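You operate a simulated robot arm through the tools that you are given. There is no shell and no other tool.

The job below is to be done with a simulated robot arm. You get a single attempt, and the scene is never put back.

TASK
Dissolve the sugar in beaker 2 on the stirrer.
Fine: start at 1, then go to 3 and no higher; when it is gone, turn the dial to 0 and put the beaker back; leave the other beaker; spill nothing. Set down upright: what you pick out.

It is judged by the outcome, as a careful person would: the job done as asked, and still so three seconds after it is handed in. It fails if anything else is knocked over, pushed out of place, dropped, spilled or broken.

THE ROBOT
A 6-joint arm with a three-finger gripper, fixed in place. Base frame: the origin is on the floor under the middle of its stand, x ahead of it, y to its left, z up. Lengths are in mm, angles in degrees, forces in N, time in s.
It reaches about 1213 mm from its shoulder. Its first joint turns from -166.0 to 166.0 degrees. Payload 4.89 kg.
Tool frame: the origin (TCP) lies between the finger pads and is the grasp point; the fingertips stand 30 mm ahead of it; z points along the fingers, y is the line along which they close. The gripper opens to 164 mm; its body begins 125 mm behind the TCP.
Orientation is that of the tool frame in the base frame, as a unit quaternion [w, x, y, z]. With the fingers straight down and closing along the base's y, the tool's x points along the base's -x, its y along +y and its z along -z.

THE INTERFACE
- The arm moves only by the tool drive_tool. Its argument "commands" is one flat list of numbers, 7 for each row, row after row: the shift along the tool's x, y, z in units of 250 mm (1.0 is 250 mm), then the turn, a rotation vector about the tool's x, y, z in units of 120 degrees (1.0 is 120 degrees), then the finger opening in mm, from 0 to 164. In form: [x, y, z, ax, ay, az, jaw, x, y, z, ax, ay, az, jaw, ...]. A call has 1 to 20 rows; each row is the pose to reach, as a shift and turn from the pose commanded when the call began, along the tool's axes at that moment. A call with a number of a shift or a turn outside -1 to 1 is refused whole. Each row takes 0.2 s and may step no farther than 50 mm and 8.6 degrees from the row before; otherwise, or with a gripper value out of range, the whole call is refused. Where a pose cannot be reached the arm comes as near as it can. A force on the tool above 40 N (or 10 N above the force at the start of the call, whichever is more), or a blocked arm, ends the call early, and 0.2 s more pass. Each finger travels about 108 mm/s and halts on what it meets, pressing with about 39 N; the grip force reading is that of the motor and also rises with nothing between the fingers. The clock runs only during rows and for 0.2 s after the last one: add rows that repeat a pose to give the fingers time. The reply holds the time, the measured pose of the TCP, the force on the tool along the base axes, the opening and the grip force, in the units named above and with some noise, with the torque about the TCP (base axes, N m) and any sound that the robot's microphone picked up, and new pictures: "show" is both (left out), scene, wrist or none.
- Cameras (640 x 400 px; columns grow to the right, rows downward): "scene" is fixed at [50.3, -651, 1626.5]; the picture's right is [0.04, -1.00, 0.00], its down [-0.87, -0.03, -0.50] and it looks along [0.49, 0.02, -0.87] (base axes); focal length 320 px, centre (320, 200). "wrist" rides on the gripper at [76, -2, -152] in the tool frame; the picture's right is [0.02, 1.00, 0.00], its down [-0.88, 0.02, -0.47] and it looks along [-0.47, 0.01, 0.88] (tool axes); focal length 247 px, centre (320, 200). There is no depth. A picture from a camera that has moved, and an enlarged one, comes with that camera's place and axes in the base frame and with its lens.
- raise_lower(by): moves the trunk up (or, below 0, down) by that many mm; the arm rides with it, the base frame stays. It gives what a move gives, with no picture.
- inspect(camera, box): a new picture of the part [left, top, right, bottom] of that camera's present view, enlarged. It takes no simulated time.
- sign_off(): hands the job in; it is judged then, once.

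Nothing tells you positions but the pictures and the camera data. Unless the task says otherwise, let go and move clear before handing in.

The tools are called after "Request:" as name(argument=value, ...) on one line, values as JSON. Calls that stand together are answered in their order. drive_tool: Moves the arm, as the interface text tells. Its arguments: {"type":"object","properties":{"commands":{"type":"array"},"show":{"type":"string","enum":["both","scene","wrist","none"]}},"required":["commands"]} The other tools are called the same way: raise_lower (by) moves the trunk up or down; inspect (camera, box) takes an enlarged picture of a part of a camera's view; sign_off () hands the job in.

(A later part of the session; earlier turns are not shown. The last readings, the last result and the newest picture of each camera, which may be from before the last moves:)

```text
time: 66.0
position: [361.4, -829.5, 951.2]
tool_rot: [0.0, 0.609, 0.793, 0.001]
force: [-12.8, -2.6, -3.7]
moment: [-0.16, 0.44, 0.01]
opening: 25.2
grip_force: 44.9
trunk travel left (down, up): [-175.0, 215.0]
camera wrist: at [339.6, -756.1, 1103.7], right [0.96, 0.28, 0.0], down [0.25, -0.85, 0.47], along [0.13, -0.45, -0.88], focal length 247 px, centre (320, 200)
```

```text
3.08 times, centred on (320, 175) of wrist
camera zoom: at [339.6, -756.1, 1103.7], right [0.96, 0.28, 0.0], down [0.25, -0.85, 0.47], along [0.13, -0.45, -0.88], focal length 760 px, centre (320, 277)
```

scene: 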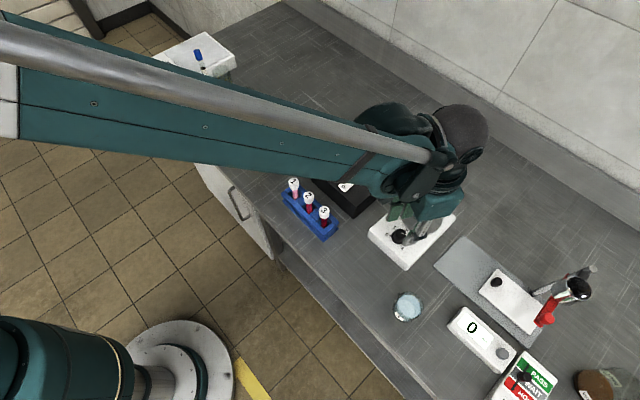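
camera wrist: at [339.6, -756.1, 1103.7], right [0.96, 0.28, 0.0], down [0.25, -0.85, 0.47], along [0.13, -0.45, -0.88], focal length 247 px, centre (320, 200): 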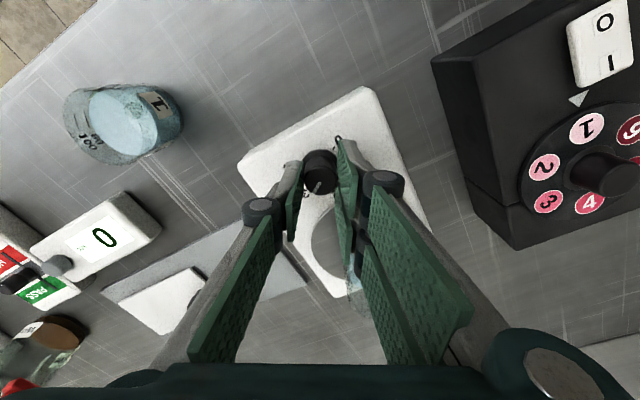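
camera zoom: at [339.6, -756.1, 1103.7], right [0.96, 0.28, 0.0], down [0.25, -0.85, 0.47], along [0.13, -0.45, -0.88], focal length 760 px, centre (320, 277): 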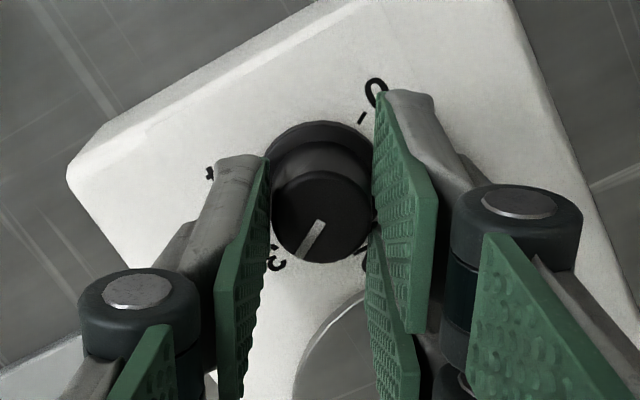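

Gripped at dial 3. I'll turn back −30° with a 0.8 mm centring correction, reading the force after each piece.

Request:
drive_tool(commands=[0, -0.0032, 0, 0, 0, -0.03, 20, 0, -0.0032, 0, 0, 0, -0.08, 20, 0, -0.0032, 0, 0, 0, -0.13, 20, 0, -0.0032, 0, 0, 0, -0.18, 20, 0, -0.0032, 0, 0, 0, -0.23, 20, 0, -0.0032, 0, 0, 0, -0.25, 20, 0, -0.0032, 0, 0, 0, -0.25, 20], show="none")

Request:
inspect(camera="wrist", box=[250, 110, 390, 240])

```text
time: 67.6
position: [361.9, -830.1, 950.7]
tool_rot: [0.0, 0.381, 0.924, 0.0]
force: [-16.3, 9.4, -15.8]
moment: [0.31, 0.61, 0.0]
opening: 25.6
grip_force: 45.3
trunk travel left (down, up): [-175.0, 215.0]
```

```text
3.08 times, centred on (320, 175) of wrist
camera zoom: at [306.1, -776.8, 1103.7], right [0.69, 0.72, 0.0], down [0.64, -0.61, 0.47], along [0.34, -0.33, -0.88], focal length 760 px, centre (320, 277)
```

zoom: 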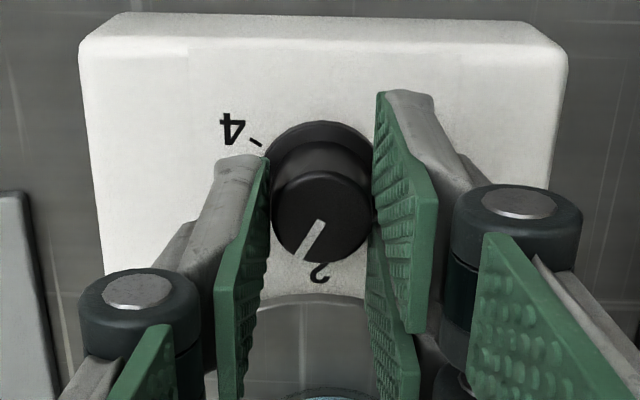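

It turned without slipping and the load is moderate. I'll carry on −30° more while easing the tool in the direction of the force.

Request:
drive_tool(commands=[0.0044, -0.0012, 0.003, 0, 0, -0.01, 20, 0.0044, -0.0012, 0.003, 0, 0, -0.06, 20, 0.0044, -0.0012, 0.003, 0, 0, -0.11, 20, 0.0044, -0.0012, 0.003, 0, 0, -0.16, 20, 0.0044, -0.0012, 0.003, 0, 0, -0.21, 20, 0.0044, -0.0012, 0.003, 0, 0, -0.25, 20, 0.0044, -0.0012, 0.003, 0, 0, -0.25, 20], show="none")

Request:
inspect(camera="wrist", box=[250, 110, 390, 240])

```text
time: 69.2
position: [363.4, -829.2, 950.1]
tool_rot: [0.0, 0.13, 0.992, 0.0]
force: [13.7, -11.0, 13.8]
moment: [-0.3, -0.61, -0.06]
opening: 25.5
grip_force: 45.5
trunk travel left (down, up): [-175.0, 215.0]
```

```text
3.08 times, centred on (320, 175) of wrist
camera zoom: at [287.3, -811.2, 1103.6], right [0.24, 0.97, 0.0], down [0.86, -0.21, 0.47], along [0.46, -0.11, -0.88], focal length 760 px, centre (320, 277)
```

zoom: 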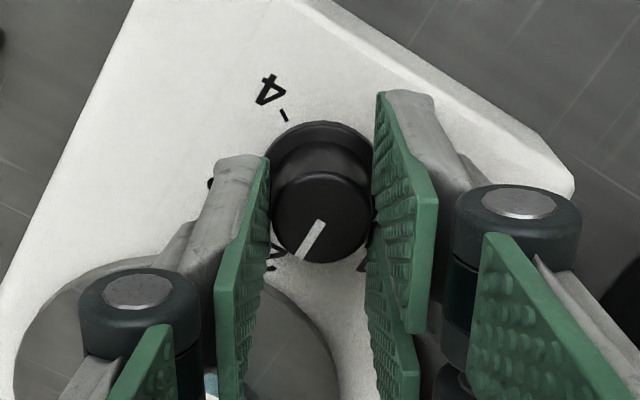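

The dial is now at about 2 and the forces are small and alternating, so the axis is nearly right. Another −30°.

Request:
drive_tool(commands=[-0.0024, -0.0016, -0.0028, 0, 0, -0.01, 20, -0.0024, -0.0016, -0.0028, 0, 0, -0.06, 20, -0.0024, -0.0016, -0.0028, 0, 0, -0.11, 20, -0.0024, -0.0016, -0.0028, 0, 0, -0.16, 20, -0.0024, -0.0016, -0.0028, 0, 0, -0.21, 20, -0.0024, -0.0016, -0.0028, 0, 0, -0.25, 20, -0.0024, -0.0016, -0.0028, 0, 0, -0.25, 20], show="scene")

Request:
inspect(camera="wrist", box=[220, 110, 400, 270])

Request:
inspect(camera="scene", box=[370, 170, 470, 270])

```text
time: 70.8
position: [362.9, -828.3, 950.9]
tool_rot: [0.0, -0.131, 0.991, 0.001]
force: [17.8, 7.3, 4.7]
moment: [0.19, -0.65, -0.02]
opening: 25.6
grip_force: 44.9
trunk travel left (down, up): [-175.0, 215.0]
```

scene: 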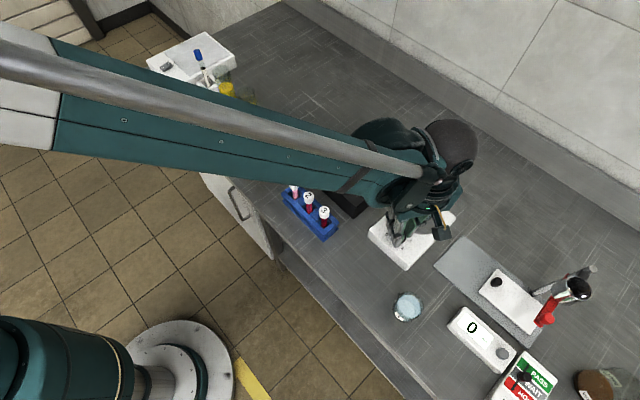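

```text
2.50 times, centred on (310, 190) of wrist
camera zoom: at [288.4, -850.7, 1103.6], right [-0.28, 0.96, 0.0], down [0.85, 0.25, 0.47], along [0.45, 0.13, -0.88], focal length 617 px, centre (345, 225)
```

zoom: 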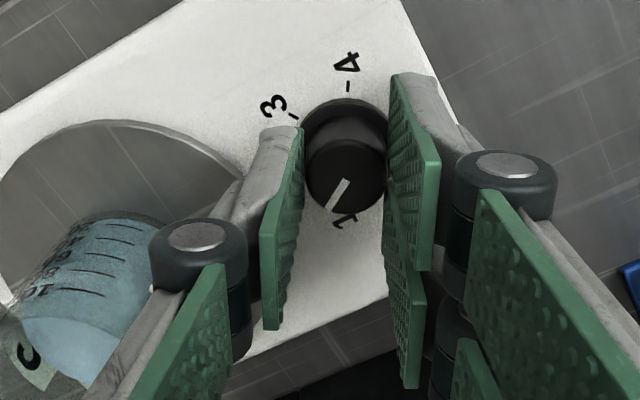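

```text
4.00 times, centred on (420, 220) of scene
camera zoom: at [50.3, -651.0, 1626.5], right [0.04, -1.0, 0.0], down [-0.87, -0.03, -0.5], along [0.49, 0.02, -0.87], focal length 1281 px, centre (-80, 120)
```

zoom: 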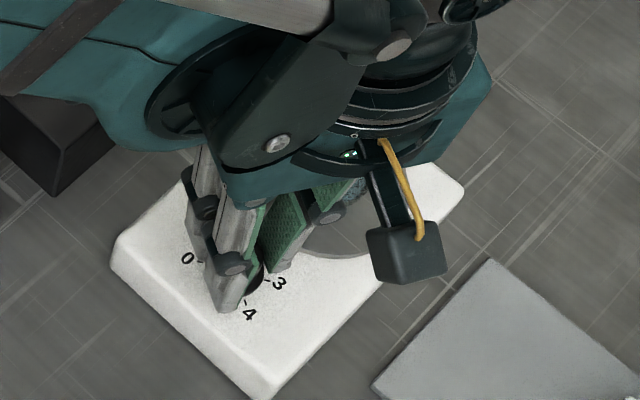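

The dial is at about 1.5, halfway. I'll relieve the side force, then release and swing the open fingers back for the second half, so a finger doesn't have to sweep toward the beaker.

Request:
drive_tool(commands=[-0.002, 0.0006, -0.001, 0, 0, 0, 20, -0.004, 0.0006, -0.001, 0, 0, 0, 20, -0.004, 0.0006, -0.001, 0, 0, 0, 20], show="none")

```text
time: 71.6
position: [362.6, -829.3, 950.7]
tool_rot: [0.001, -0.131, 0.991, 0.0]
force: [11.7, 6.3, -2.2]
moment: [0.14, -0.49, 0.02]
opening: 25.4
grip_force: 45.0
trunk travel left (down, up): [-175.0, 215.0]
```

Request:
drive_tool(commands=[-0.003, 0.001, 0, 0, 0, 0, 20, -0.005, 0.0015, 0, 0, 0, 0, 20, -0.005, 0.0015, 0, 0, 0, 0, 20], show="none")

```text
time: 72.4
position: [362.2, -828.1, 950.6]
tool_rot: [-0.001, -0.13, 0.991, 0.001]
force: [-4.2, -8.0, 5.9]
moment: [-0.39, 0.47, 0.03]
opening: 25.4
grip_force: 45.7
trunk travel left (down, up): [-175.0, 215.0]
```

The side force is now small. I'll open and look.

Request:
drive_tool(commands=[0, 0, 0, 0, 0, 0, 26, 0, 0, 0, 0, 0, 0, 36, 0, 0, 0, 0, 0, 0, 46, 0, 0, 0, 0, 0, 0, 52, 0, 0, 0, 0, 0, 0, 52], show="none")

Request:
inspect(camera="wrist", box=[250, 110, 390, 240])

Request:
drive_tool(commands=[0, 0, 0, 0, 0, 0, 52], show="none")

Request:
drive_tool(commands=[0, 0, 0, 0, 0, 0, 52], show="none")

```text
time: 73.6
position: [363.3, -827.5, 951.1]
tool_rot: [0.0, -0.131, 0.991, 0.001]
force: [0.0, 0.7, -0.3]
moment: [0.02, 0.0, -0.02]
opening: 51.8
grip_force: 0.1
trunk travel left (down, up): [-175.0, 215.0]
```

```text
3.08 times, centred on (320, 175) of wrist
camera zoom: at [289.4, -849.8, 1103.4], right [-0.28, 0.96, 0.0], down [0.85, 0.25, 0.47], along [0.45, 0.13, -0.88], focal length 760 px, centre (320, 277)
```

zoom: 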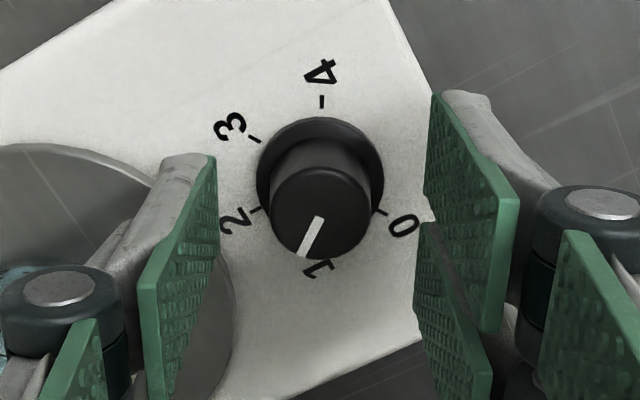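

```text
time: 74.0
position: [364.9, -827.8, 951.2]
tool_rot: [-0.001, -0.13, 0.991, 0.0]
force: [0.3, 0.2, 0.3]
moment: [0.01, -0.01, -0.02]
opening: 52.0
grip_force: 0.1
trunk travel left (down, up): [-175.0, 215.0]
```

```text
time: 74.4
position: [364.1, -828.8, 950.6]
tool_rot: [-0.001, -0.131, 0.991, 0.0]
force: [0.2, 0.1, -0.4]
moment: [0.0, -0.04, -0.02]
opening: 51.8
grip_force: 0.1
trunk travel left (down, up): [-175.0, 215.0]
```

The dial is at about 1.35 after release. I'll rotate the open fingers back +80° around the knob, correcting the axis by 1.6 mm, ready for the last part down to 0.

Request:
drive_tool(commands=[0.0064, 0, 0, 0, 0, 0.0606, 52, 0.0064, 0, 0, 0, 0, 0.1212, 52, 0.0064, 0, 0, 0, 0, 0.1818, 52, 0.0064, 0, 0, 0, 0, 0.2424, 52, 0.0064, 0, 0, 0, 0, 0.303, 52, 0.0064, 0, 0, 0, 0, 0.3636, 52, 0.0064, 0, 0, 0, 0, 0.4242, 52, 0.0064, 0, 0, 0, 0, 0.4848, 52, 0.0064, 0, 0, 0, 0, 0.5454, 52, 0.0064, 0, 0, 0, 0, 0.606, 52, 0.0064, 0, 0, 0, 0, 0.6666, 52, 0.0064, 0, 0, 0, 0, 0.6666, 52], show="none")

Request:
inspect(camera="wrist", box=[250, 110, 390, 240])

Request:
drive_tool(commands=[0, 0, 0, 0, 0, 0, 52], show="none")

Request:
drive_tool(commands=[0, 0, 0, 0, 0, 0, 52], show="none")

```text
time: 77.0
position: [362.7, -829.2, 950.2]
tool_rot: [-0.001, 0.538, 0.843, 0.0]
force: [-0.3, 0.2, -0.3]
moment: [0.0, 0.01, 0.01]
opening: 52.2
grip_force: 0.0
trunk travel left (down, up): [-175.0, 215.0]
```

```text
3.08 times, centred on (320, 175) of wrist
camera zoom: at [327.5, -760.3, 1103.6], right [0.9, 0.44, 0.0], down [0.39, -0.79, 0.47], along [0.21, -0.42, -0.88], focal length 760 px, centre (320, 277)
```

zoom: 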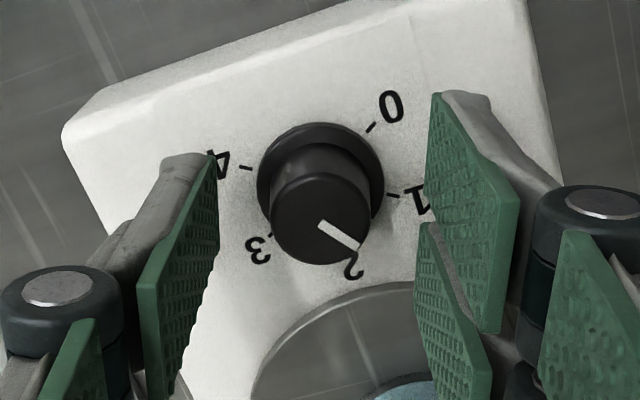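

```text
time: 77.4
position: [361.7, -828.5, 950.2]
tool_rot: [0.0, 0.537, 0.843, 0.0]
force: [0.9, 0.1, 1.1]
moment: [0.0, 0.02, 0.01]
opening: 52.4
grip_force: 0.0
trunk travel left (down, up): [-175.0, 215.0]
```

```text
time: 77.8
position: [362.1, -828.1, 951.0]
tool_rot: [0.001, 0.537, 0.843, 0.0]
force: [0.5, -0.6, 0.4]
moment: [0.01, 0.0, 0.01]
opening: 52.1
grip_force: 0.1
trunk travel left (down, up): [-175.0, 215.0]
```

Well centred now. I'll close on the knob again.

Request:
drive_tool(commands=[0, -0.002, 0, 0, 0, 0, 48, 0, -0.002, 0, 0, 0, 0, 42, 0, -0.002, 0, 0, 0, 0, 36, 0, -0.002, 0, 0, 0, 0, 32, 0, -0.002, 0, 0, 0, 0, 28, 0, -0.002, 0, 0, 0, 0, 24, 0, -0.002, 0, 0, 0, 0, 20, 0, -0.002, 0, 0, 0, 0, 20, 0, -0.002, 0, 0, 0, 0, 20], show="none")

Request:
inspect(camera="wrist", box=[250, 110, 390, 240])

```text
time: 79.8
position: [361.1, -828.2, 951.5]
tool_rot: [0.0, 0.538, 0.843, 0.0]
force: [3.2, 1.7, -0.8]
moment: [0.05, -0.1, -0.02]
opening: 25.4
grip_force: 44.9
trunk travel left (down, up): [-175.0, 215.0]
```

```text
3.08 times, centred on (320, 175) of wrist
camera zoom: at [326.9, -760.4, 1103.8], right [0.9, 0.44, 0.0], down [0.39, -0.79, 0.47], along [0.21, -0.42, -0.88], focal length 760 px, centre (320, 277)
```

zoom: 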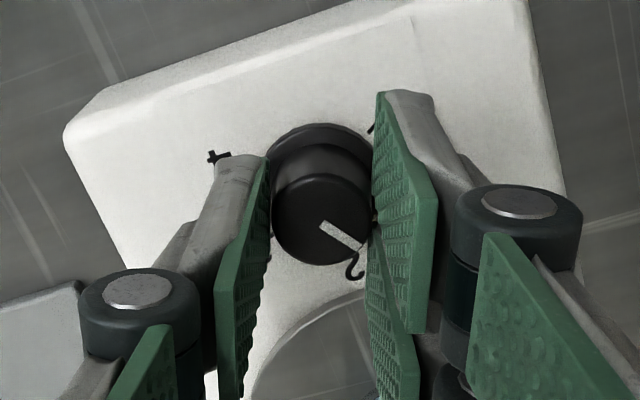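

The side force is almost nil. I'll turn −30° from here.

Request:
drive_tool(commands=[0, 0, 0, 0, 0, -0.05, 20, 0, 0, 0, 0, 0, -0.1, 20, 0, 0, 0, 0, 0, -0.15, 20, 0, 0, 0, 0, 0, -0.2, 20, 0, 0, 0, 0, 0, -0.25, 20, 0, 0, 0, 0, 0, -0.25, 20], show="none")

```text
time: 81.2
position: [362.0, -829.6, 950.9]
tool_rot: [0.0, 0.3, 0.954, 0.0]
force: [2.1, -10.2, 9.3]
moment: [-0.41, -0.16, 0.0]
opening: 25.7
grip_force: 45.2
trunk travel left (down, up): [-175.0, 215.0]
```

Forces are low. Another −30°.

Request:
drive_tool(commands=[-0.001, -0.001, -0.0012, 0, 0, -0.05, 20, -0.001, -0.001, -0.0012, 0, 0, -0.1, 20, -0.001, -0.001, -0.0012, 0, 0, -0.15, 20, -0.001, -0.001, -0.0012, 0, 0, -0.2, 20, -0.001, -0.001, -0.0012, 0, 0, -0.25, 20, -0.001, -0.001, -0.0012, 0, 0, -0.25, 20], show="none")

Request:
inspect(camera="wrist", box=[250, 110, 390, 240])

```text
time: 82.6
position: [362.8, -828.9, 951.6]
tool_rot: [0.0, 0.043, 0.999, 0.001]
force: [-6.3, 20.6, -21.7]
moment: [0.45, -0.04, -0.02]
opening: 25.5
grip_force: 45.2
trunk travel left (down, up): [-175.0, 215.0]
```

```text
3.08 times, centred on (320, 175) of wrist
camera zoom: at [284.9, -824.7, 1103.8], right [0.06, 1.0, 0.0], down [0.88, -0.06, 0.47], along [0.47, -0.03, -0.88], focal length 760 px, centre (320, 277)
```

zoom: 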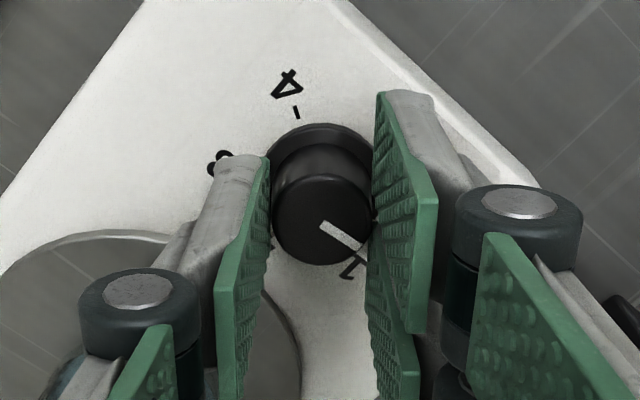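

The dial is at about 0.36. I'll ease the load and turn −19° more, then check before the final trim.

Request:
drive_tool(commands=[0.0012, 0.0032, 0.003, 0, 0, -0.01, 20, 0.0012, 0.0032, 0.003, 0, 0, -0.06, 20, 0.0012, 0.0032, 0.003, 0, 0, -0.11, 20, 0.0012, 0.0032, 0.003, 0, 0, -0.1583, 20, 0.0012, 0.0032, 0.003, 0, 0, -0.1583, 20], show="none")

Request:
inspect(camera="wrist", box=[250, 110, 390, 240])

```text
time: 83.8
position: [360.7, -829.7, 949.1]
tool_rot: [0.001, -0.123, 0.992, 0.0]
force: [-2.6, 14.4, -12.3]
moment: [0.27, 0.27, 0.0]
opening: 25.7
grip_force: 44.9
trunk travel left (down, up): [-175.0, 215.0]
```

```text
3.08 times, centred on (320, 175) of wrist
camera zoom: at [287.5, -849.5, 1103.7], right [-0.26, 0.96, 0.0], down [0.85, 0.23, 0.47], along [0.46, 0.13, -0.88], focal length 760 px, centre (320, 277)
```

zoom: 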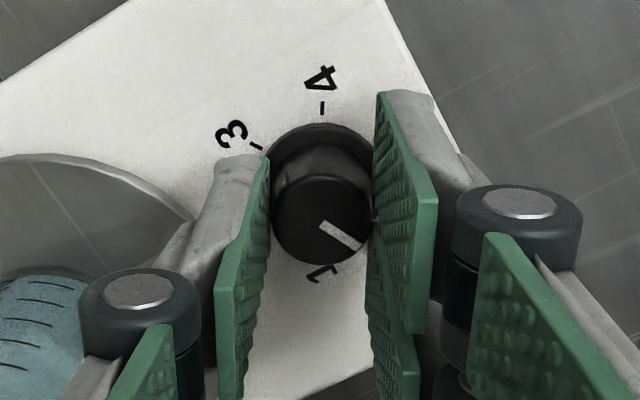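

About 3 to 4° remain. I'll do a small final turn with relief.

Request:
drive_tool(commands=[0, 0.002, 0.0014, 0, 0, -0.015, 20, 0, 0.0036, 0.0028, 0, 0, -0.03, 20, 0, 0.0036, 0.0028, 0, 0, -0.03, 20], show="none")

Request:
inspect(camera="wrist", box=[250, 110, 390, 240])

```text
time: 84.6
position: [361.8, -828.5, 950.8]
tool_rot: [0.0, -0.154, 0.988, -0.001]
force: [9.1, -15.0, 18.4]
moment: [-0.37, -0.34, 0.01]
opening: 25.3
grip_force: 45.1
trunk travel left (down, up): [-175.0, 215.0]
```

```text
3.08 times, centred on (320, 175) of wrist
camera zoom: at [288.8, -853.6, 1103.7], right [-0.32, 0.95, 0.0], down [0.83, 0.29, 0.47], along [0.45, 0.15, -0.88], focal length 760 px, centre (320, 277)
```

zoom: 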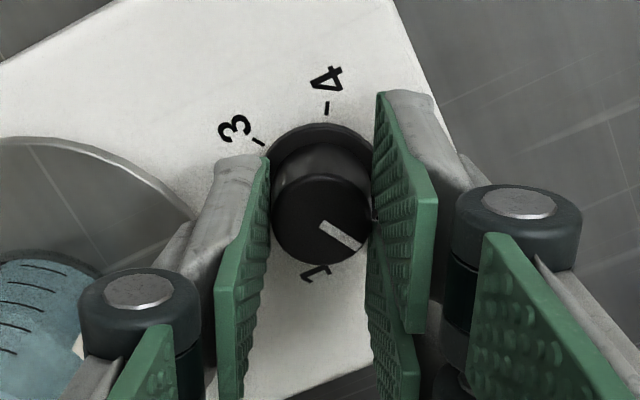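

I over-relieved slightly, so I'll take half of that back, then release once the forces are near zero.

Request:
drive_tool(commands=[-0.0005, -0.0011, -0.0009, 0, 0, 0, 20, -0.0005, -0.0021, -0.0017, 0, 0, 0, 20, -0.0005, -0.0021, -0.0017, 0, 0, 0, 20], show="none")

```text
time: 85.3
position: [362.5, -830.1, 950.6]
tool_rot: [0.0, -0.153, 0.988, -0.001]
force: [1.9, -2.9, 8.4]
moment: [-0.13, -0.29, 0.05]
opening: 25.7
grip_force: 44.6
trunk travel left (down, up): [-175.0, 215.0]
stopped in row 3: the force on the tool passed its limit at 41 N (the readings are from after the stop); the commanded pose is now the measured one
```

Forces are now small (2, -3, 8 N). I'll release the knob and check.

Request:
drive_tool(commands=[0, 0, 0, 0, 0, 0, 26, 0, 0, 0, 0, 0, 0, 36, 0, 0, 0, 0, 0, 0, 46, 0, 0, 0, 0, 0, 0, 52, 0, 0, 0, 0, 0, 0, 52], show="both")

Request:
inspect(camera="wrist", box=[250, 110, 390, 240])

Request:
inspect(camera="scene", box=[370, 170, 470, 270])

```text
time: 86.5
position: [362.3, -828.3, 951.6]
tool_rot: [0.0, -0.153, 0.988, -0.001]
force: [0.2, 0.7, 0.7]
moment: [0.02, -0.03, 0.0]
opening: 52.0
grip_force: 0.1
trunk travel left (down, up): [-175.0, 215.0]
camera wrist: at [288.9, -853.6, 1103.6], right [-0.32, 0.95, 0.0], down [0.83, 0.29, 0.47], along [0.45, 0.15, -0.88], focal length 247 px, centre (320, 200)
```

scene: 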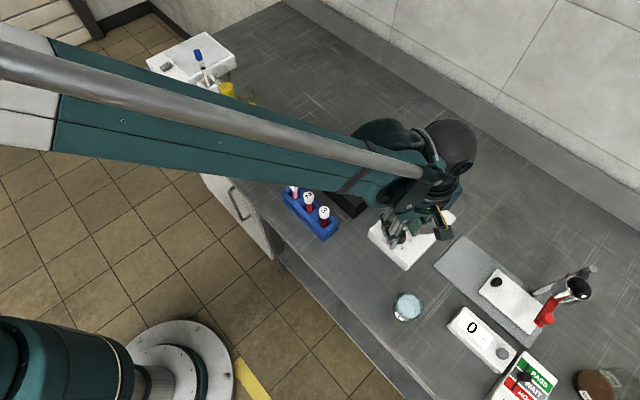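
wrist: 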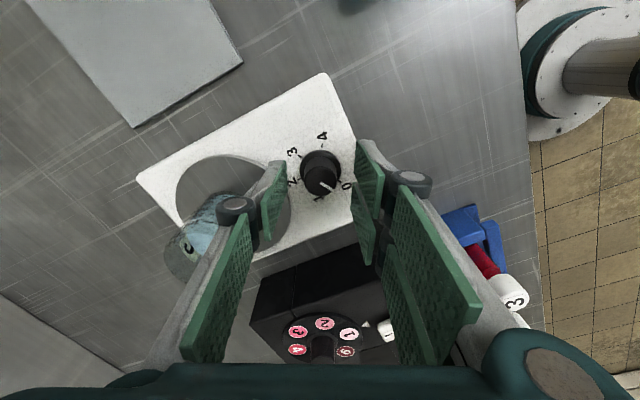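

```text
3.08 times, centred on (320, 175) of wrist
camera zoom: at [288.9, -853.6, 1103.6], right [-0.32, 0.95, 0.0], down [0.83, 0.29, 0.47], along [0.45, 0.15, -0.88], focal length 760 px, centre (320, 277)
```

zoom: 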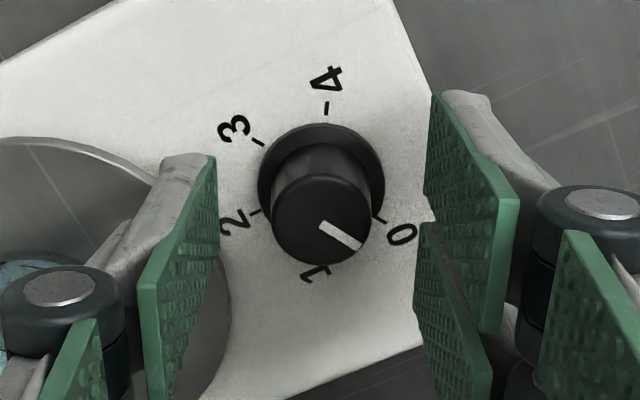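

```text
4.00 times, centred on (420, 220) of scene
camera zoom: at [50.3, -651.0, 1626.5], right [0.04, -1.0, 0.0], down [-0.87, -0.03, -0.5], along [0.49, 0.02, -0.87], focal length 1281 px, centre (-80, 120)
```

zoom: 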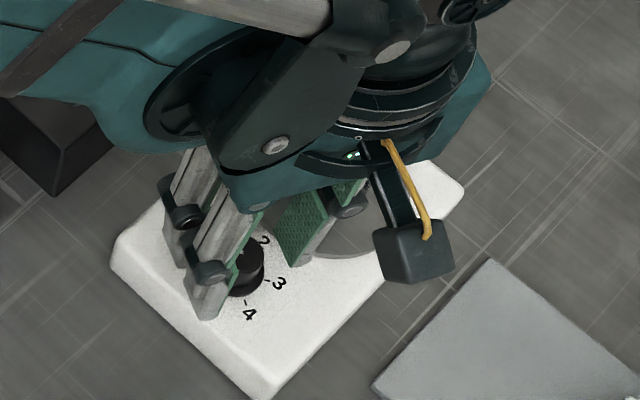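

The pointer looks to be at 0. I'll lift clear and move above the beaker at yaw 0, where the camera also sees the dial from nearly overhead.

Request:
drive_tool(commands=[0, 0, -0.08, 0, 0, 0, 52, 0, 0, -0.24, 0, 0, 0, 52, 0, 0, -0.4, 0, 0, 0, 56, -0.03, -0.06, -0.474, 0, 0, 0.05, 70, -0.09, -0.18, -0.474, 0, 0, 0.1, 80, -0.16, -0.318, -0.474, 0, 0, 0.1475, 84, -0.16, -0.318, -0.474, 0, 0, 0.1475, 84], show="both")

Request:
inspect(camera="wrist", box=[340, 50, 440, 130])

Request:
inspect(camera="wrist", box=[250, 80, 390, 210])

Request:
inspect(camera="scene", box=[384, 222, 414, 252])

Request:
drive_tool(commands=[0, 0, 0, 0, 0, 0, 84], show="none")

Request:
drive_tool(commands=[0, 0, 0, 0, 0, 0, 84], show="none")

```text
time: 88.1
position: [426.1, -892.5, 1069.2]
tool_rot: [0.0, 0.001, 1.0, 0.0]
force: [0.5, -1.3, -0.6]
moment: [0.15, 0.09, 0.0]
opening: 84.2
grip_force: 0.1
trunk travel left (down, up): [-175.0, 215.0]
camera wrist: at [348.8, -893.8, 1221.5], right [-0.02, 1.0, 0.0], down [0.88, 0.02, 0.47], along [0.47, 0.01, -0.88], focal length 247 px, centre (320, 200)
```

scene: 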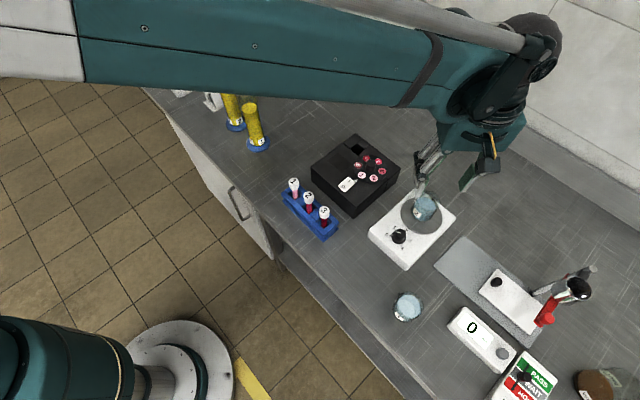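
wrist: 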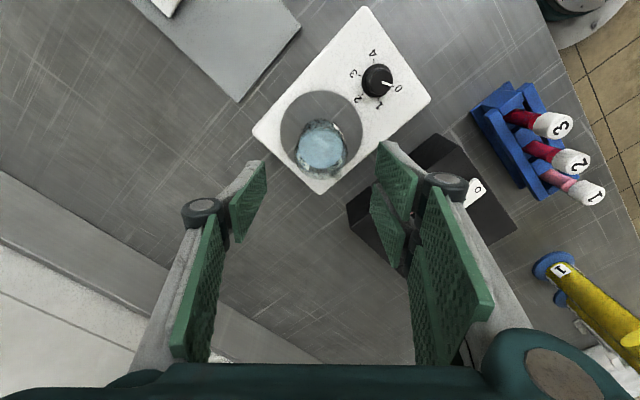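

```text
5.00 times, centred on (390, 90) of wrist
camera zoom: at [348.8, -893.8, 1221.5], right [-0.02, 1.0, 0.0], down [0.88, 0.02, 0.47], along [0.47, 0.01, -0.88], focal length 1235 px, centre (-30, 750)
```

zoom: 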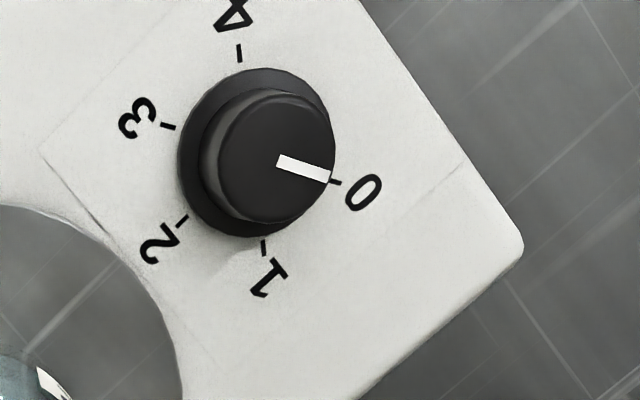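

```text
3.08 times, centred on (320, 145) of wrist
camera zoom: at [348.8, -893.8, 1221.5], right [-0.02, 1.0, 0.0], down [0.88, 0.02, 0.47], along [0.47, 0.01, -0.88], focal length 760 px, centre (320, 369)
```

zoom: 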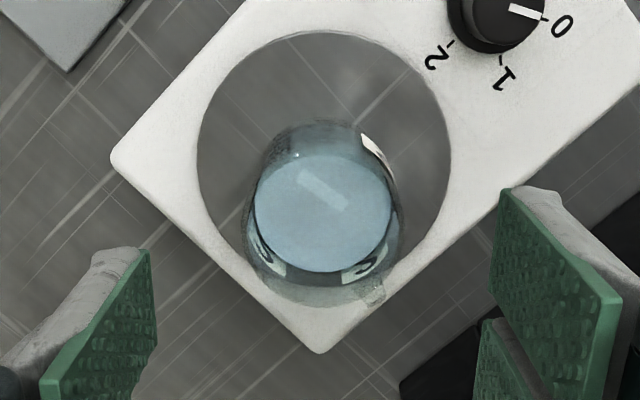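

```text
13.33 times, centred on (399, 237) of scene
camera zoom: at [50.3, -651.0, 1626.5], right [0.04, -1.0, 0.0], down [-0.87, -0.03, -0.5], along [0.49, 0.02, -0.87], focal length 4270 px, centre (-733, -293)
```

zoom: 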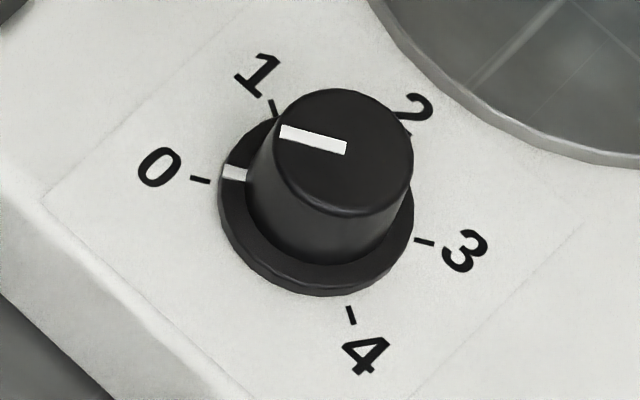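

```text
time: 88.5
position: [425.6, -891.8, 1069.9]
tool_rot: [0.0, 0.002, 1.0, 0.0]
force: [-0.1, -1.8, 0.0]
moment: [0.0, 0.04, 0.01]
opening: 83.9
grip_force: 0.1
trunk travel left (down, up): [-175.0, 215.0]
```

```text
time: 88.9
position: [425.5, -891.4, 1071.1]
tool_rot: [0.0, 0.001, 1.0, -0.001]
force: [-0.6, -0.4, 0.3]
moment: [0.0, 0.02, -0.07]
opening: 83.9
grip_force: 0.1
trunk travel left (down, up): [-175.0, 215.0]
```

The dial points exactly at 0. I'll confirm the stir bar has stopped by comparing two moments.

Request:
inspect(camera="wrist", box=[290, 100, 360, 180])

Request:
drive_tool(commands=[0.004, 0.003, 0, 0, 0, 0, 84, 0.004, 0.003, 0, 0, 0, 0, 84, 0.004, 0.003, 0, 0, 0, 0, 84], show="wrist")

Request:
inspect(camera="wrist", box=[290, 100, 360, 180])

```text
5.00 times, centred on (325, 140) of wrist
camera zoom: at [348.0, -893.1, 1222.1], right [-0.02, 1.0, 0.0], down [0.88, 0.02, 0.47], along [0.47, 0.01, -0.88], focal length 1235 px, centre (295, 500)
```

zoom: 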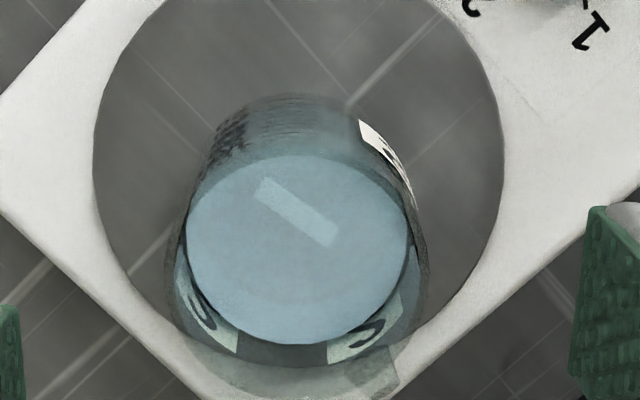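

```text
time: 89.7
position: [423.8, -889.6, 1069.6]
tool_rot: [0.0, 0.002, 1.0, -0.001]
force: [-0.7, -0.2, -0.4]
moment: [0.02, 0.01, -0.02]
opening: 83.9
grip_force: 0.1
trunk travel left (down, up): [-175.0, 215.0]
camera wrist: at [346.4, -893.0, 1222.1], right [-0.02, 1.0, 0.0], down [0.88, 0.02, 0.47], along [0.47, 0.01, -0.88], focal length 247 px, centre (320, 200)
```

wrist: 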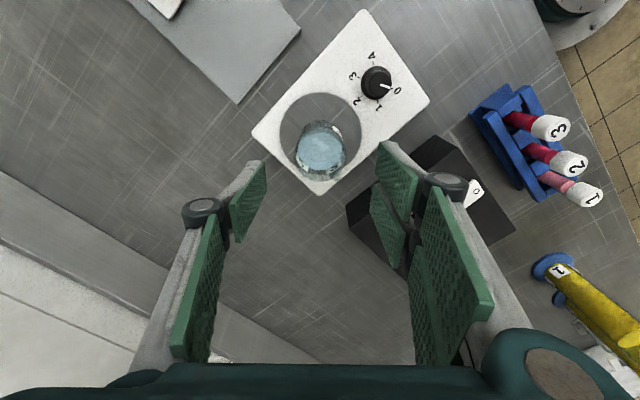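

```text
5.00 times, centred on (325, 140) of wrist
camera zoom: at [346.4, -893.0, 1222.1], right [-0.02, 1.0, 0.0], down [0.88, 0.02, 0.47], along [0.47, 0.01, -0.88], focal length 1235 px, centre (295, 500)
```

zoom: 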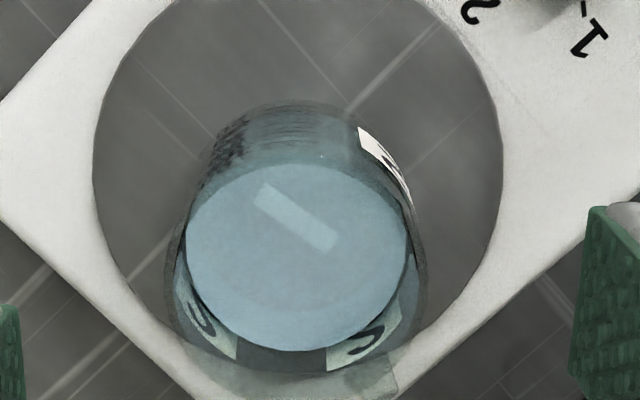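

The bar is still, so the stirrer is off. Now I'll lower around beaker 2, checking alignment partway.

Request:
drive_tool(commands=[0, 0, 0.1, 0, 0, 0, 84, 0, 0, 0.2, 0, 0, 0, 84, 0, 0, 0.28, 0, 0, 0, 84, 0, 0, 0.28, 0, 0, 0, 84], show="both")

Request:
inspect(camera="wrist", box=[220, 100, 420, 260])

Request:
inspect(camera="scene", box=[380, 160, 480, 250])

Request:
drive_tool(commands=[0, 0, 0, 0, 0, 0, 84], show="none")

Request:
drive_tool(commands=[0, 0, 0, 0, 0, 0, 84], show="none")

```text
time: 90.7
position: [424.7, -890.8, 999.4]
tool_rot: [0.0, 0.001, 1.0, 0.0]
force: [0.1, -0.2, -0.1]
moment: [0.06, 0.02, -0.02]
opening: 83.8
grip_force: 0.0
trunk travel left (down, up): [-175.0, 215.0]
camera wrist: at [347.4, -893.3, 1152.1], right [-0.02, 1.0, 0.0], down [0.88, 0.02, 0.47], along [0.47, 0.01, -0.88], focal length 247 px, centre (320, 200)
```

scene: 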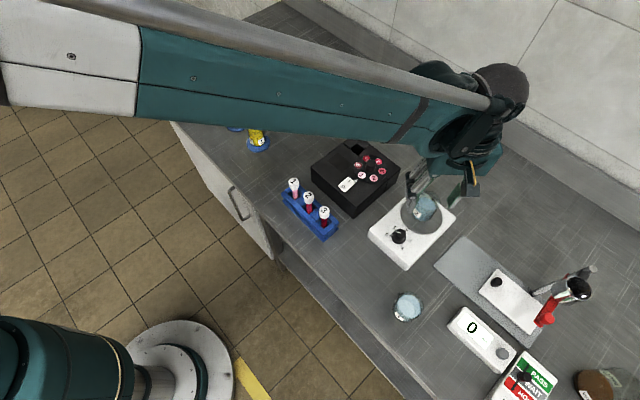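
wrist: 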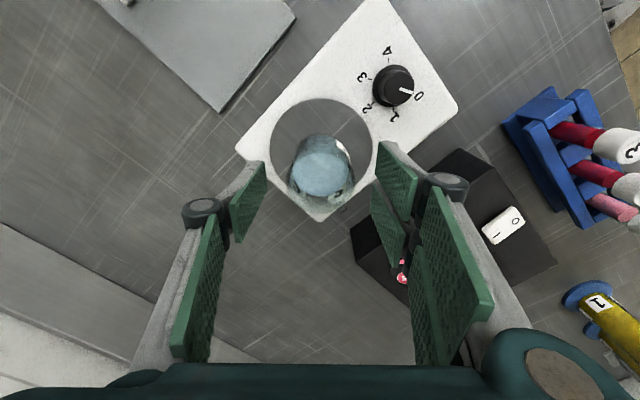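

```text
2.50 times, centred on (320, 180) of wrist
camera zoom: at [347.4, -893.3, 1152.1], right [-0.02, 1.0, 0.0], down [0.88, 0.02, 0.47], along [0.47, 0.01, -0.88], focal length 617 px, centre (320, 250)
```

zoom: 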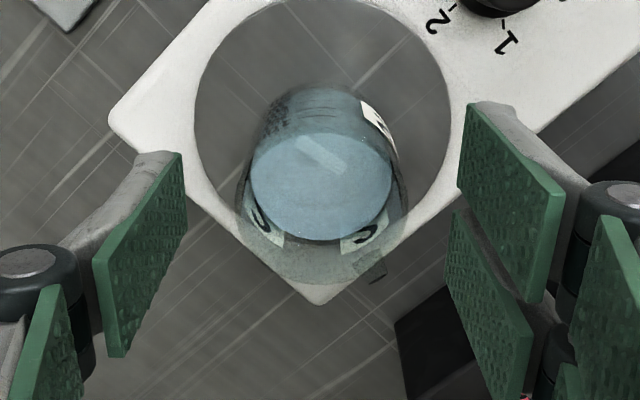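

```text
4.44 times, centred on (430, 205) of scene
camera zoom: at [50.3, -651.0, 1626.5], right [0.04, -1.0, 0.0], down [-0.87, -0.03, -0.5], along [0.49, 0.02, -0.87], focal length 1423 px, centre (-169, 178)
```

zoom: 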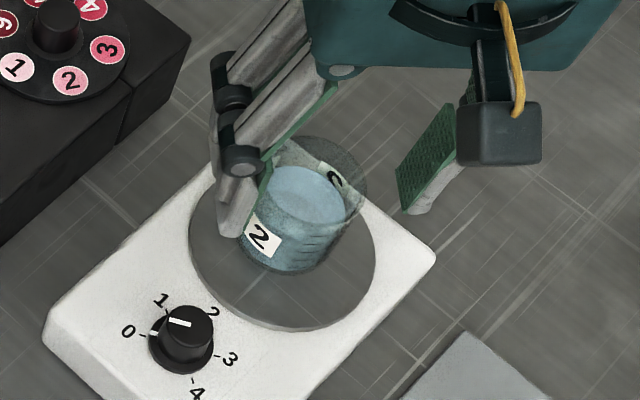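

```text
time: 91.1
position: [425.1, -892.1, 999.1]
tool_rot: [0.0, 0.0, 1.0, -0.002]
force: [0.0, -0.2, 0.0]
moment: [0.02, 0.0, -0.02]
opening: 84.1
grip_force: 0.0
trunk travel left (down, up): [-175.0, 215.0]
```

```text
time: 91.5
position: [423.9, -891.2, 998.8]
tool_rot: [-0.001, 0.001, 1.0, -0.001]
force: [0.2, -0.3, 0.0]
moment: [0.0, 0.01, -0.05]
opening: 84.0
grip_force: 0.0
trunk travel left (down, up): [-175.0, 215.0]
```

Aligned within a millimetre. I'll go down to the same height as at release and close on the beaker.

Request:
drive_tool(commands=[0, 0.001, 0.08, 0, 0, 0, 84, 0, 0.001, 0.14, 0, 0, 0, 84, 0, 0.001, 0.168, 0, 0, 0, 84, 0, 0.001, 0.168, 0, 0, 0, 76, 0, 0.001, 0.168, 0, 0, 0, 66, 0, 0.001, 0.168, 0, 0, 0, 58, 0, 0.001, 0.168, 0, 0, 0, 52, 0, 0.001, 0.168, 0, 0, 0, 45, 0, 0.001, 0.168, 0, 0, 0, 45, 0, 0.001, 0.168, 0, 0, 0, 45], show="both")

Request:
inspect(camera="wrist", box=[220, 120, 420, 280])

Request:
drive_tool(commands=[0, 0, 0, 0, 0, 0, 45], show="none")

Request:
drive_tool(commands=[0, 0, 0, 0, 0, 0, 45], show="none")

```text
time: 93.7
position: [423.8, -891.5, 959.6]
tool_rot: [-0.001, 0.001, 1.0, -0.001]
force: [0.2, 0.1, 0.7]
moment: [0.04, -0.01, 0.0]
opening: 52.7
grip_force: 38.8
trunk travel left (down, up): [-175.0, 215.0]
camera wrist: at [346.0, -892.6, 1111.0], right [-0.02, 1.0, 0.0], down [0.88, 0.02, 0.47], along [0.47, 0.01, -0.88], focal length 247 px, centre (320, 200)
```

scene: 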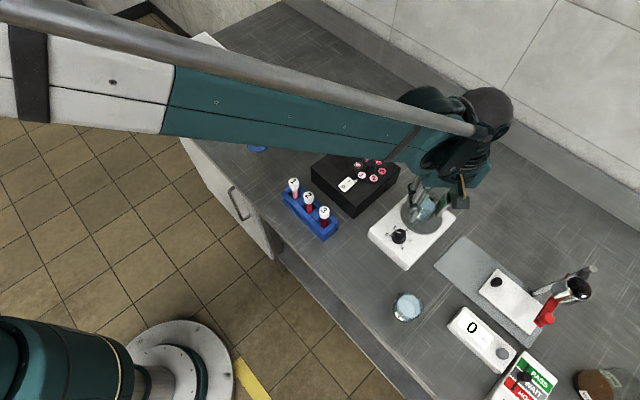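
wrist: 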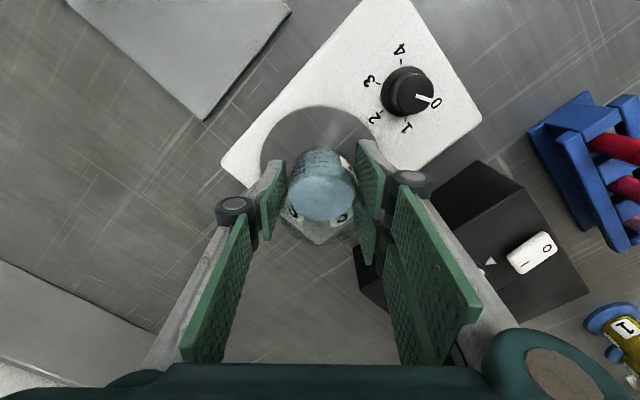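

```text
2.50 times, centred on (320, 200) of wrist
camera zoom: at [346.0, -892.6, 1111.0], right [-0.02, 1.0, 0.0], down [0.88, 0.02, 0.47], along [0.47, 0.01, -0.88], focal length 617 px, centre (320, 200)
```

zoom: 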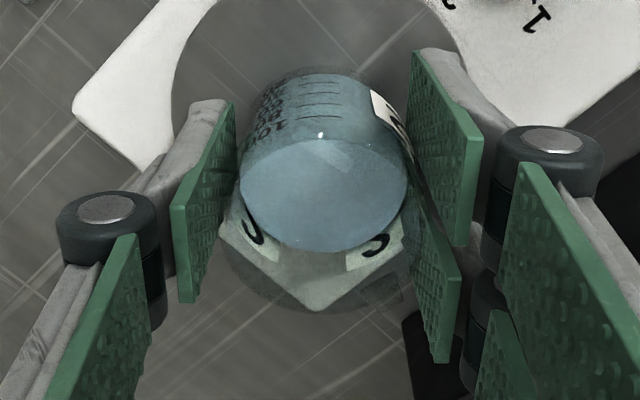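

```text
time: 94.1
position: [422.3, -890.1, 959.2]
tool_rot: [0.001, 0.001, 1.0, -0.001]
force: [0.1, 1.0, -0.2]
moment: [0.0, -0.01, 0.01]
opening: 52.6
grip_force: 39.1
trunk travel left (down, up): [-175.0, 215.0]
```

```text
time: 94.5
position: [423.5, -891.8, 959.3]
tool_rot: [0.001, 0.001, 1.0, -0.002]
force: [0.0, 0.8, -0.3]
moment: [0.02, 0.02, 0.0]
opening: 52.6
grip_force: 38.6
trunk travel left (down, up): [-175.0, 215.0]
```

The beaker is gripped (52.6 mm, 39 N). I'll lift a small amount first and compare the view, to make sure it isn't slipping in the fingers.

Request:
drive_tool(commands=[0, 0, 0, 0, 0, 0, 40, 0, 0, 0, 0, 0, 0, 40, 0, 0, -0.008, 0, 0, 0, 40, 0, 0, -0.02, 0, 0, 0, 40, 0, 0, -0.032, 0, 0, 0, 40, 0, 0, -0.04, 0, 0, 0, 40, 0, 0, -0.04, 0, 0, 0, 40], show="both")

Request:
inspect(camera="wrist", box=[220, 120, 420, 280])

Request:
inspect(camera="scene", box=[380, 160, 480, 250])

```text
time: 96.1
position: [423.3, -890.7, 967.4]
tool_rot: [0.001, 0.001, 1.0, -0.001]
force: [-1.0, 0.0, -1.4]
moment: [-0.01, 0.02, -0.02]
opening: 52.5
grip_force: 39.4
trunk travel left (down, up): [-175.0, 215.0]
camera wrist: at [345.8, -893.0, 1120.7], right [-0.02, 1.0, 0.0], down [0.88, 0.02, 0.47], along [0.47, 0.01, -0.88], focal length 247 px, centre (320, 200)
```

scene: 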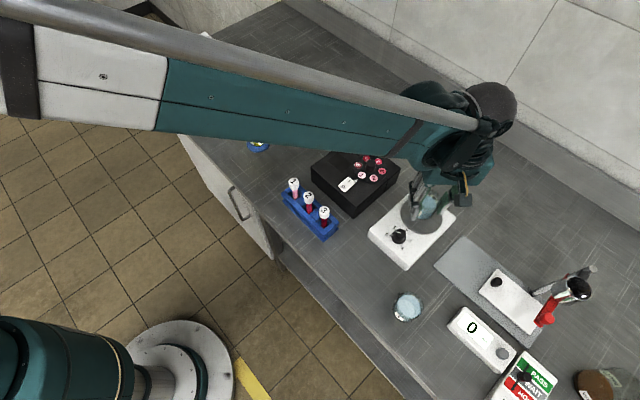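
wrist: 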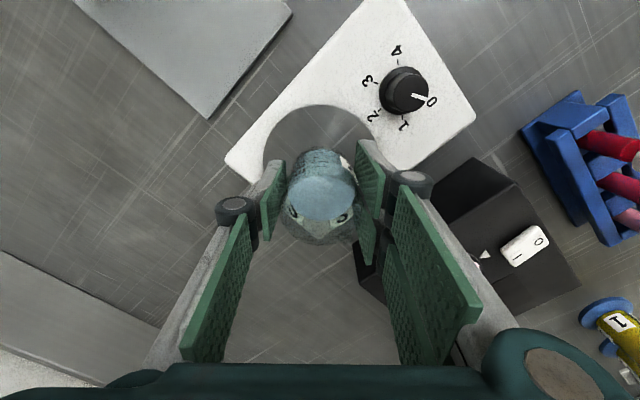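

```text
2.50 times, centred on (320, 200) of wrist
camera zoom: at [345.8, -893.0, 1120.7], right [-0.02, 1.0, 0.0], down [0.88, 0.02, 0.47], along [0.47, 0.01, -0.88], focal length 617 px, centre (320, 200)
```

zoom: 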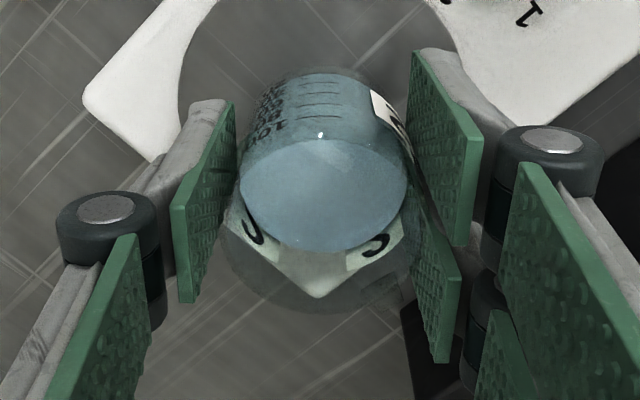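

```text
4.44 times, centred on (430, 205) of scene
camera zoom: at [50.3, -651.0, 1626.5], right [0.04, -1.0, 0.0], down [-0.87, -0.03, -0.5], along [0.49, 0.02, -0.87], focal length 1423 px, centre (-169, 178)
```

zoom: 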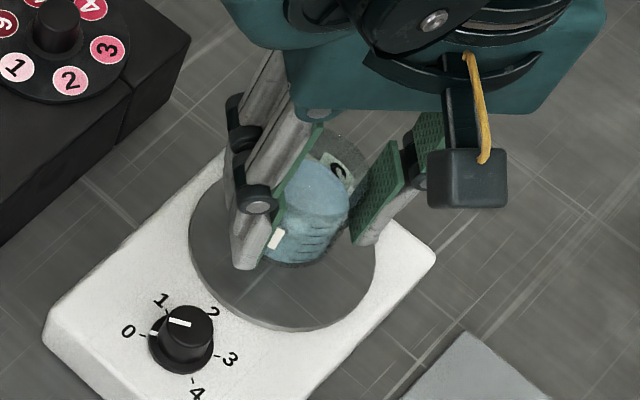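

Held firmly: the beaker is in the same place in the fingers, its weight reads 1.4 N, and it is clear of the plate. I'll keep lifting slowly and check again.

Request:
drive_tool(commands=[0, 0, -0.01, 0, 0, 0, 40, 0, 0, -0.03, 0, 0, 0, 40, 0, 0, -0.06, 0, 0, 0, 40, 0, 0, -0.1, 0, 0, 0, 40, 0, 0, -0.14, 0, 0, 0, 40, 0, 0, -0.17, 0, 0, 0, 40, 0, 0, -0.19, 0, 0, 0, 40, 0, 0, -0.2, 0, 0, 0, 40, 0, 0, -0.2, 0, 0, 0, 40], show="both")

Request:
inspect(camera="wrist", box=[220, 120, 420, 280])

Request:
inspect(camera="scene", box=[380, 160, 480, 250])

Request:
drive_tool(commands=[0, 0, 0, 0, 0, 0, 40], show="none")

Request:
drive_tool(commands=[0, 0, 0, 0, 0, 0, 40], show="none")

```text
time: 98.1
position: [422.7, -890.5, 1017.2]
tool_rot: [0.0, 0.001, 1.0, -0.001]
force: [-1.3, -0.7, -1.3]
moment: [-0.01, 0.0, -0.03]
opening: 52.5
grip_force: 38.7
trunk travel left (down, up): [-175.0, 215.0]
camera wrist: at [346.2, -892.9, 1170.3], right [-0.02, 1.0, 0.0], down [0.88, 0.02, 0.47], along [0.47, 0.01, -0.88], focal length 247 px, centre (320, 200)
```

scene: 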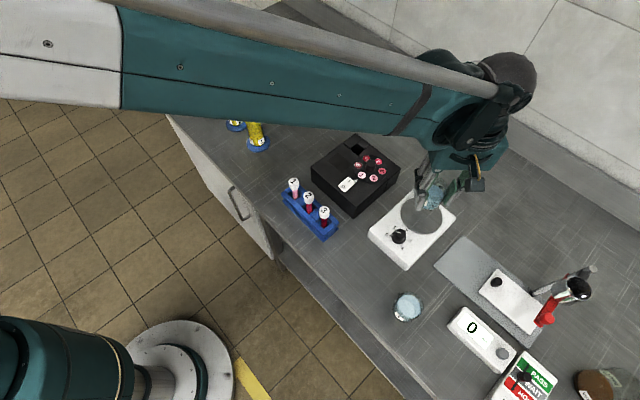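
wrist: 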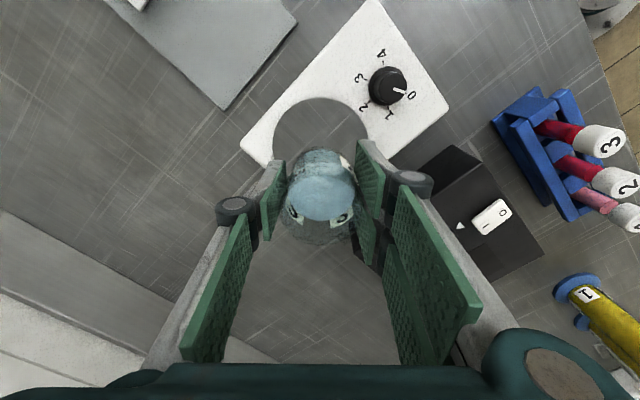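

```text
2.50 times, centred on (320, 200) of wrist
camera zoom: at [346.2, -892.9, 1170.3], right [-0.02, 1.0, 0.0], down [0.88, 0.02, 0.47], along [0.47, 0.01, -0.88], focal length 617 px, centre (320, 200)
```

zoom: 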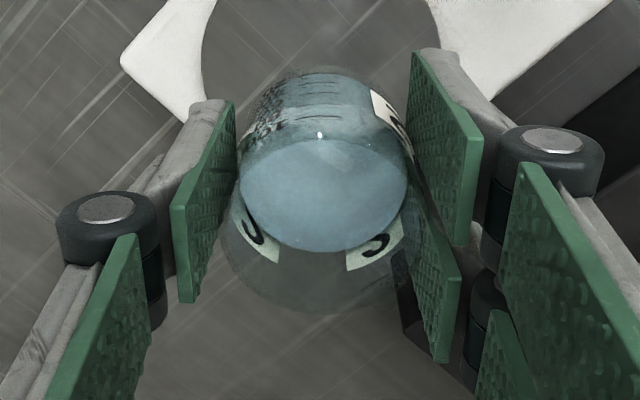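

```text
4.44 times, centred on (430, 205) of scene
camera zoom: at [50.3, -651.0, 1626.5], right [0.04, -1.0, 0.0], down [-0.87, -0.03, -0.5], along [0.49, 0.02, -0.87], focal length 1423 px, centre (-169, 178)
```

zoom: 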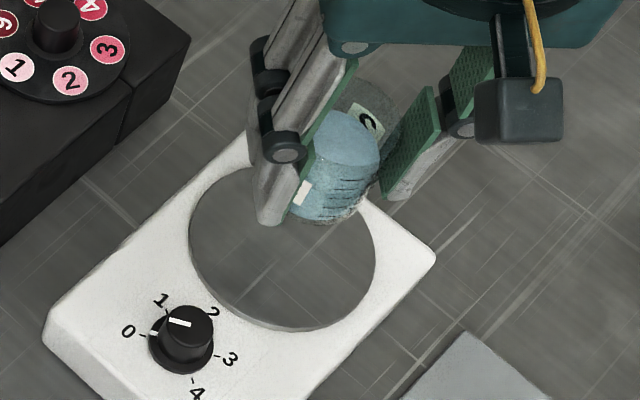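

```text
time: 98.5
position: [423.5, -891.5, 1018.6]
tool_rot: [0.001, 0.001, 1.0, -0.001]
force: [-0.1, 0.5, -1.3]
moment: [0.03, 0.04, -0.01]
opening: 52.7
grip_force: 38.7
trunk travel left (down, up): [-175.0, 215.0]
```

```text
time: 98.9
position: [423.0, -891.4, 1018.2]
tool_rot: [0.0, 0.001, 1.0, -0.001]
force: [-0.2, -0.2, -1.2]
moment: [0.02, 0.03, -0.04]
opening: 52.5
grip_force: 38.9
trunk travel left (down, up): [-175.0, 215.0]
```

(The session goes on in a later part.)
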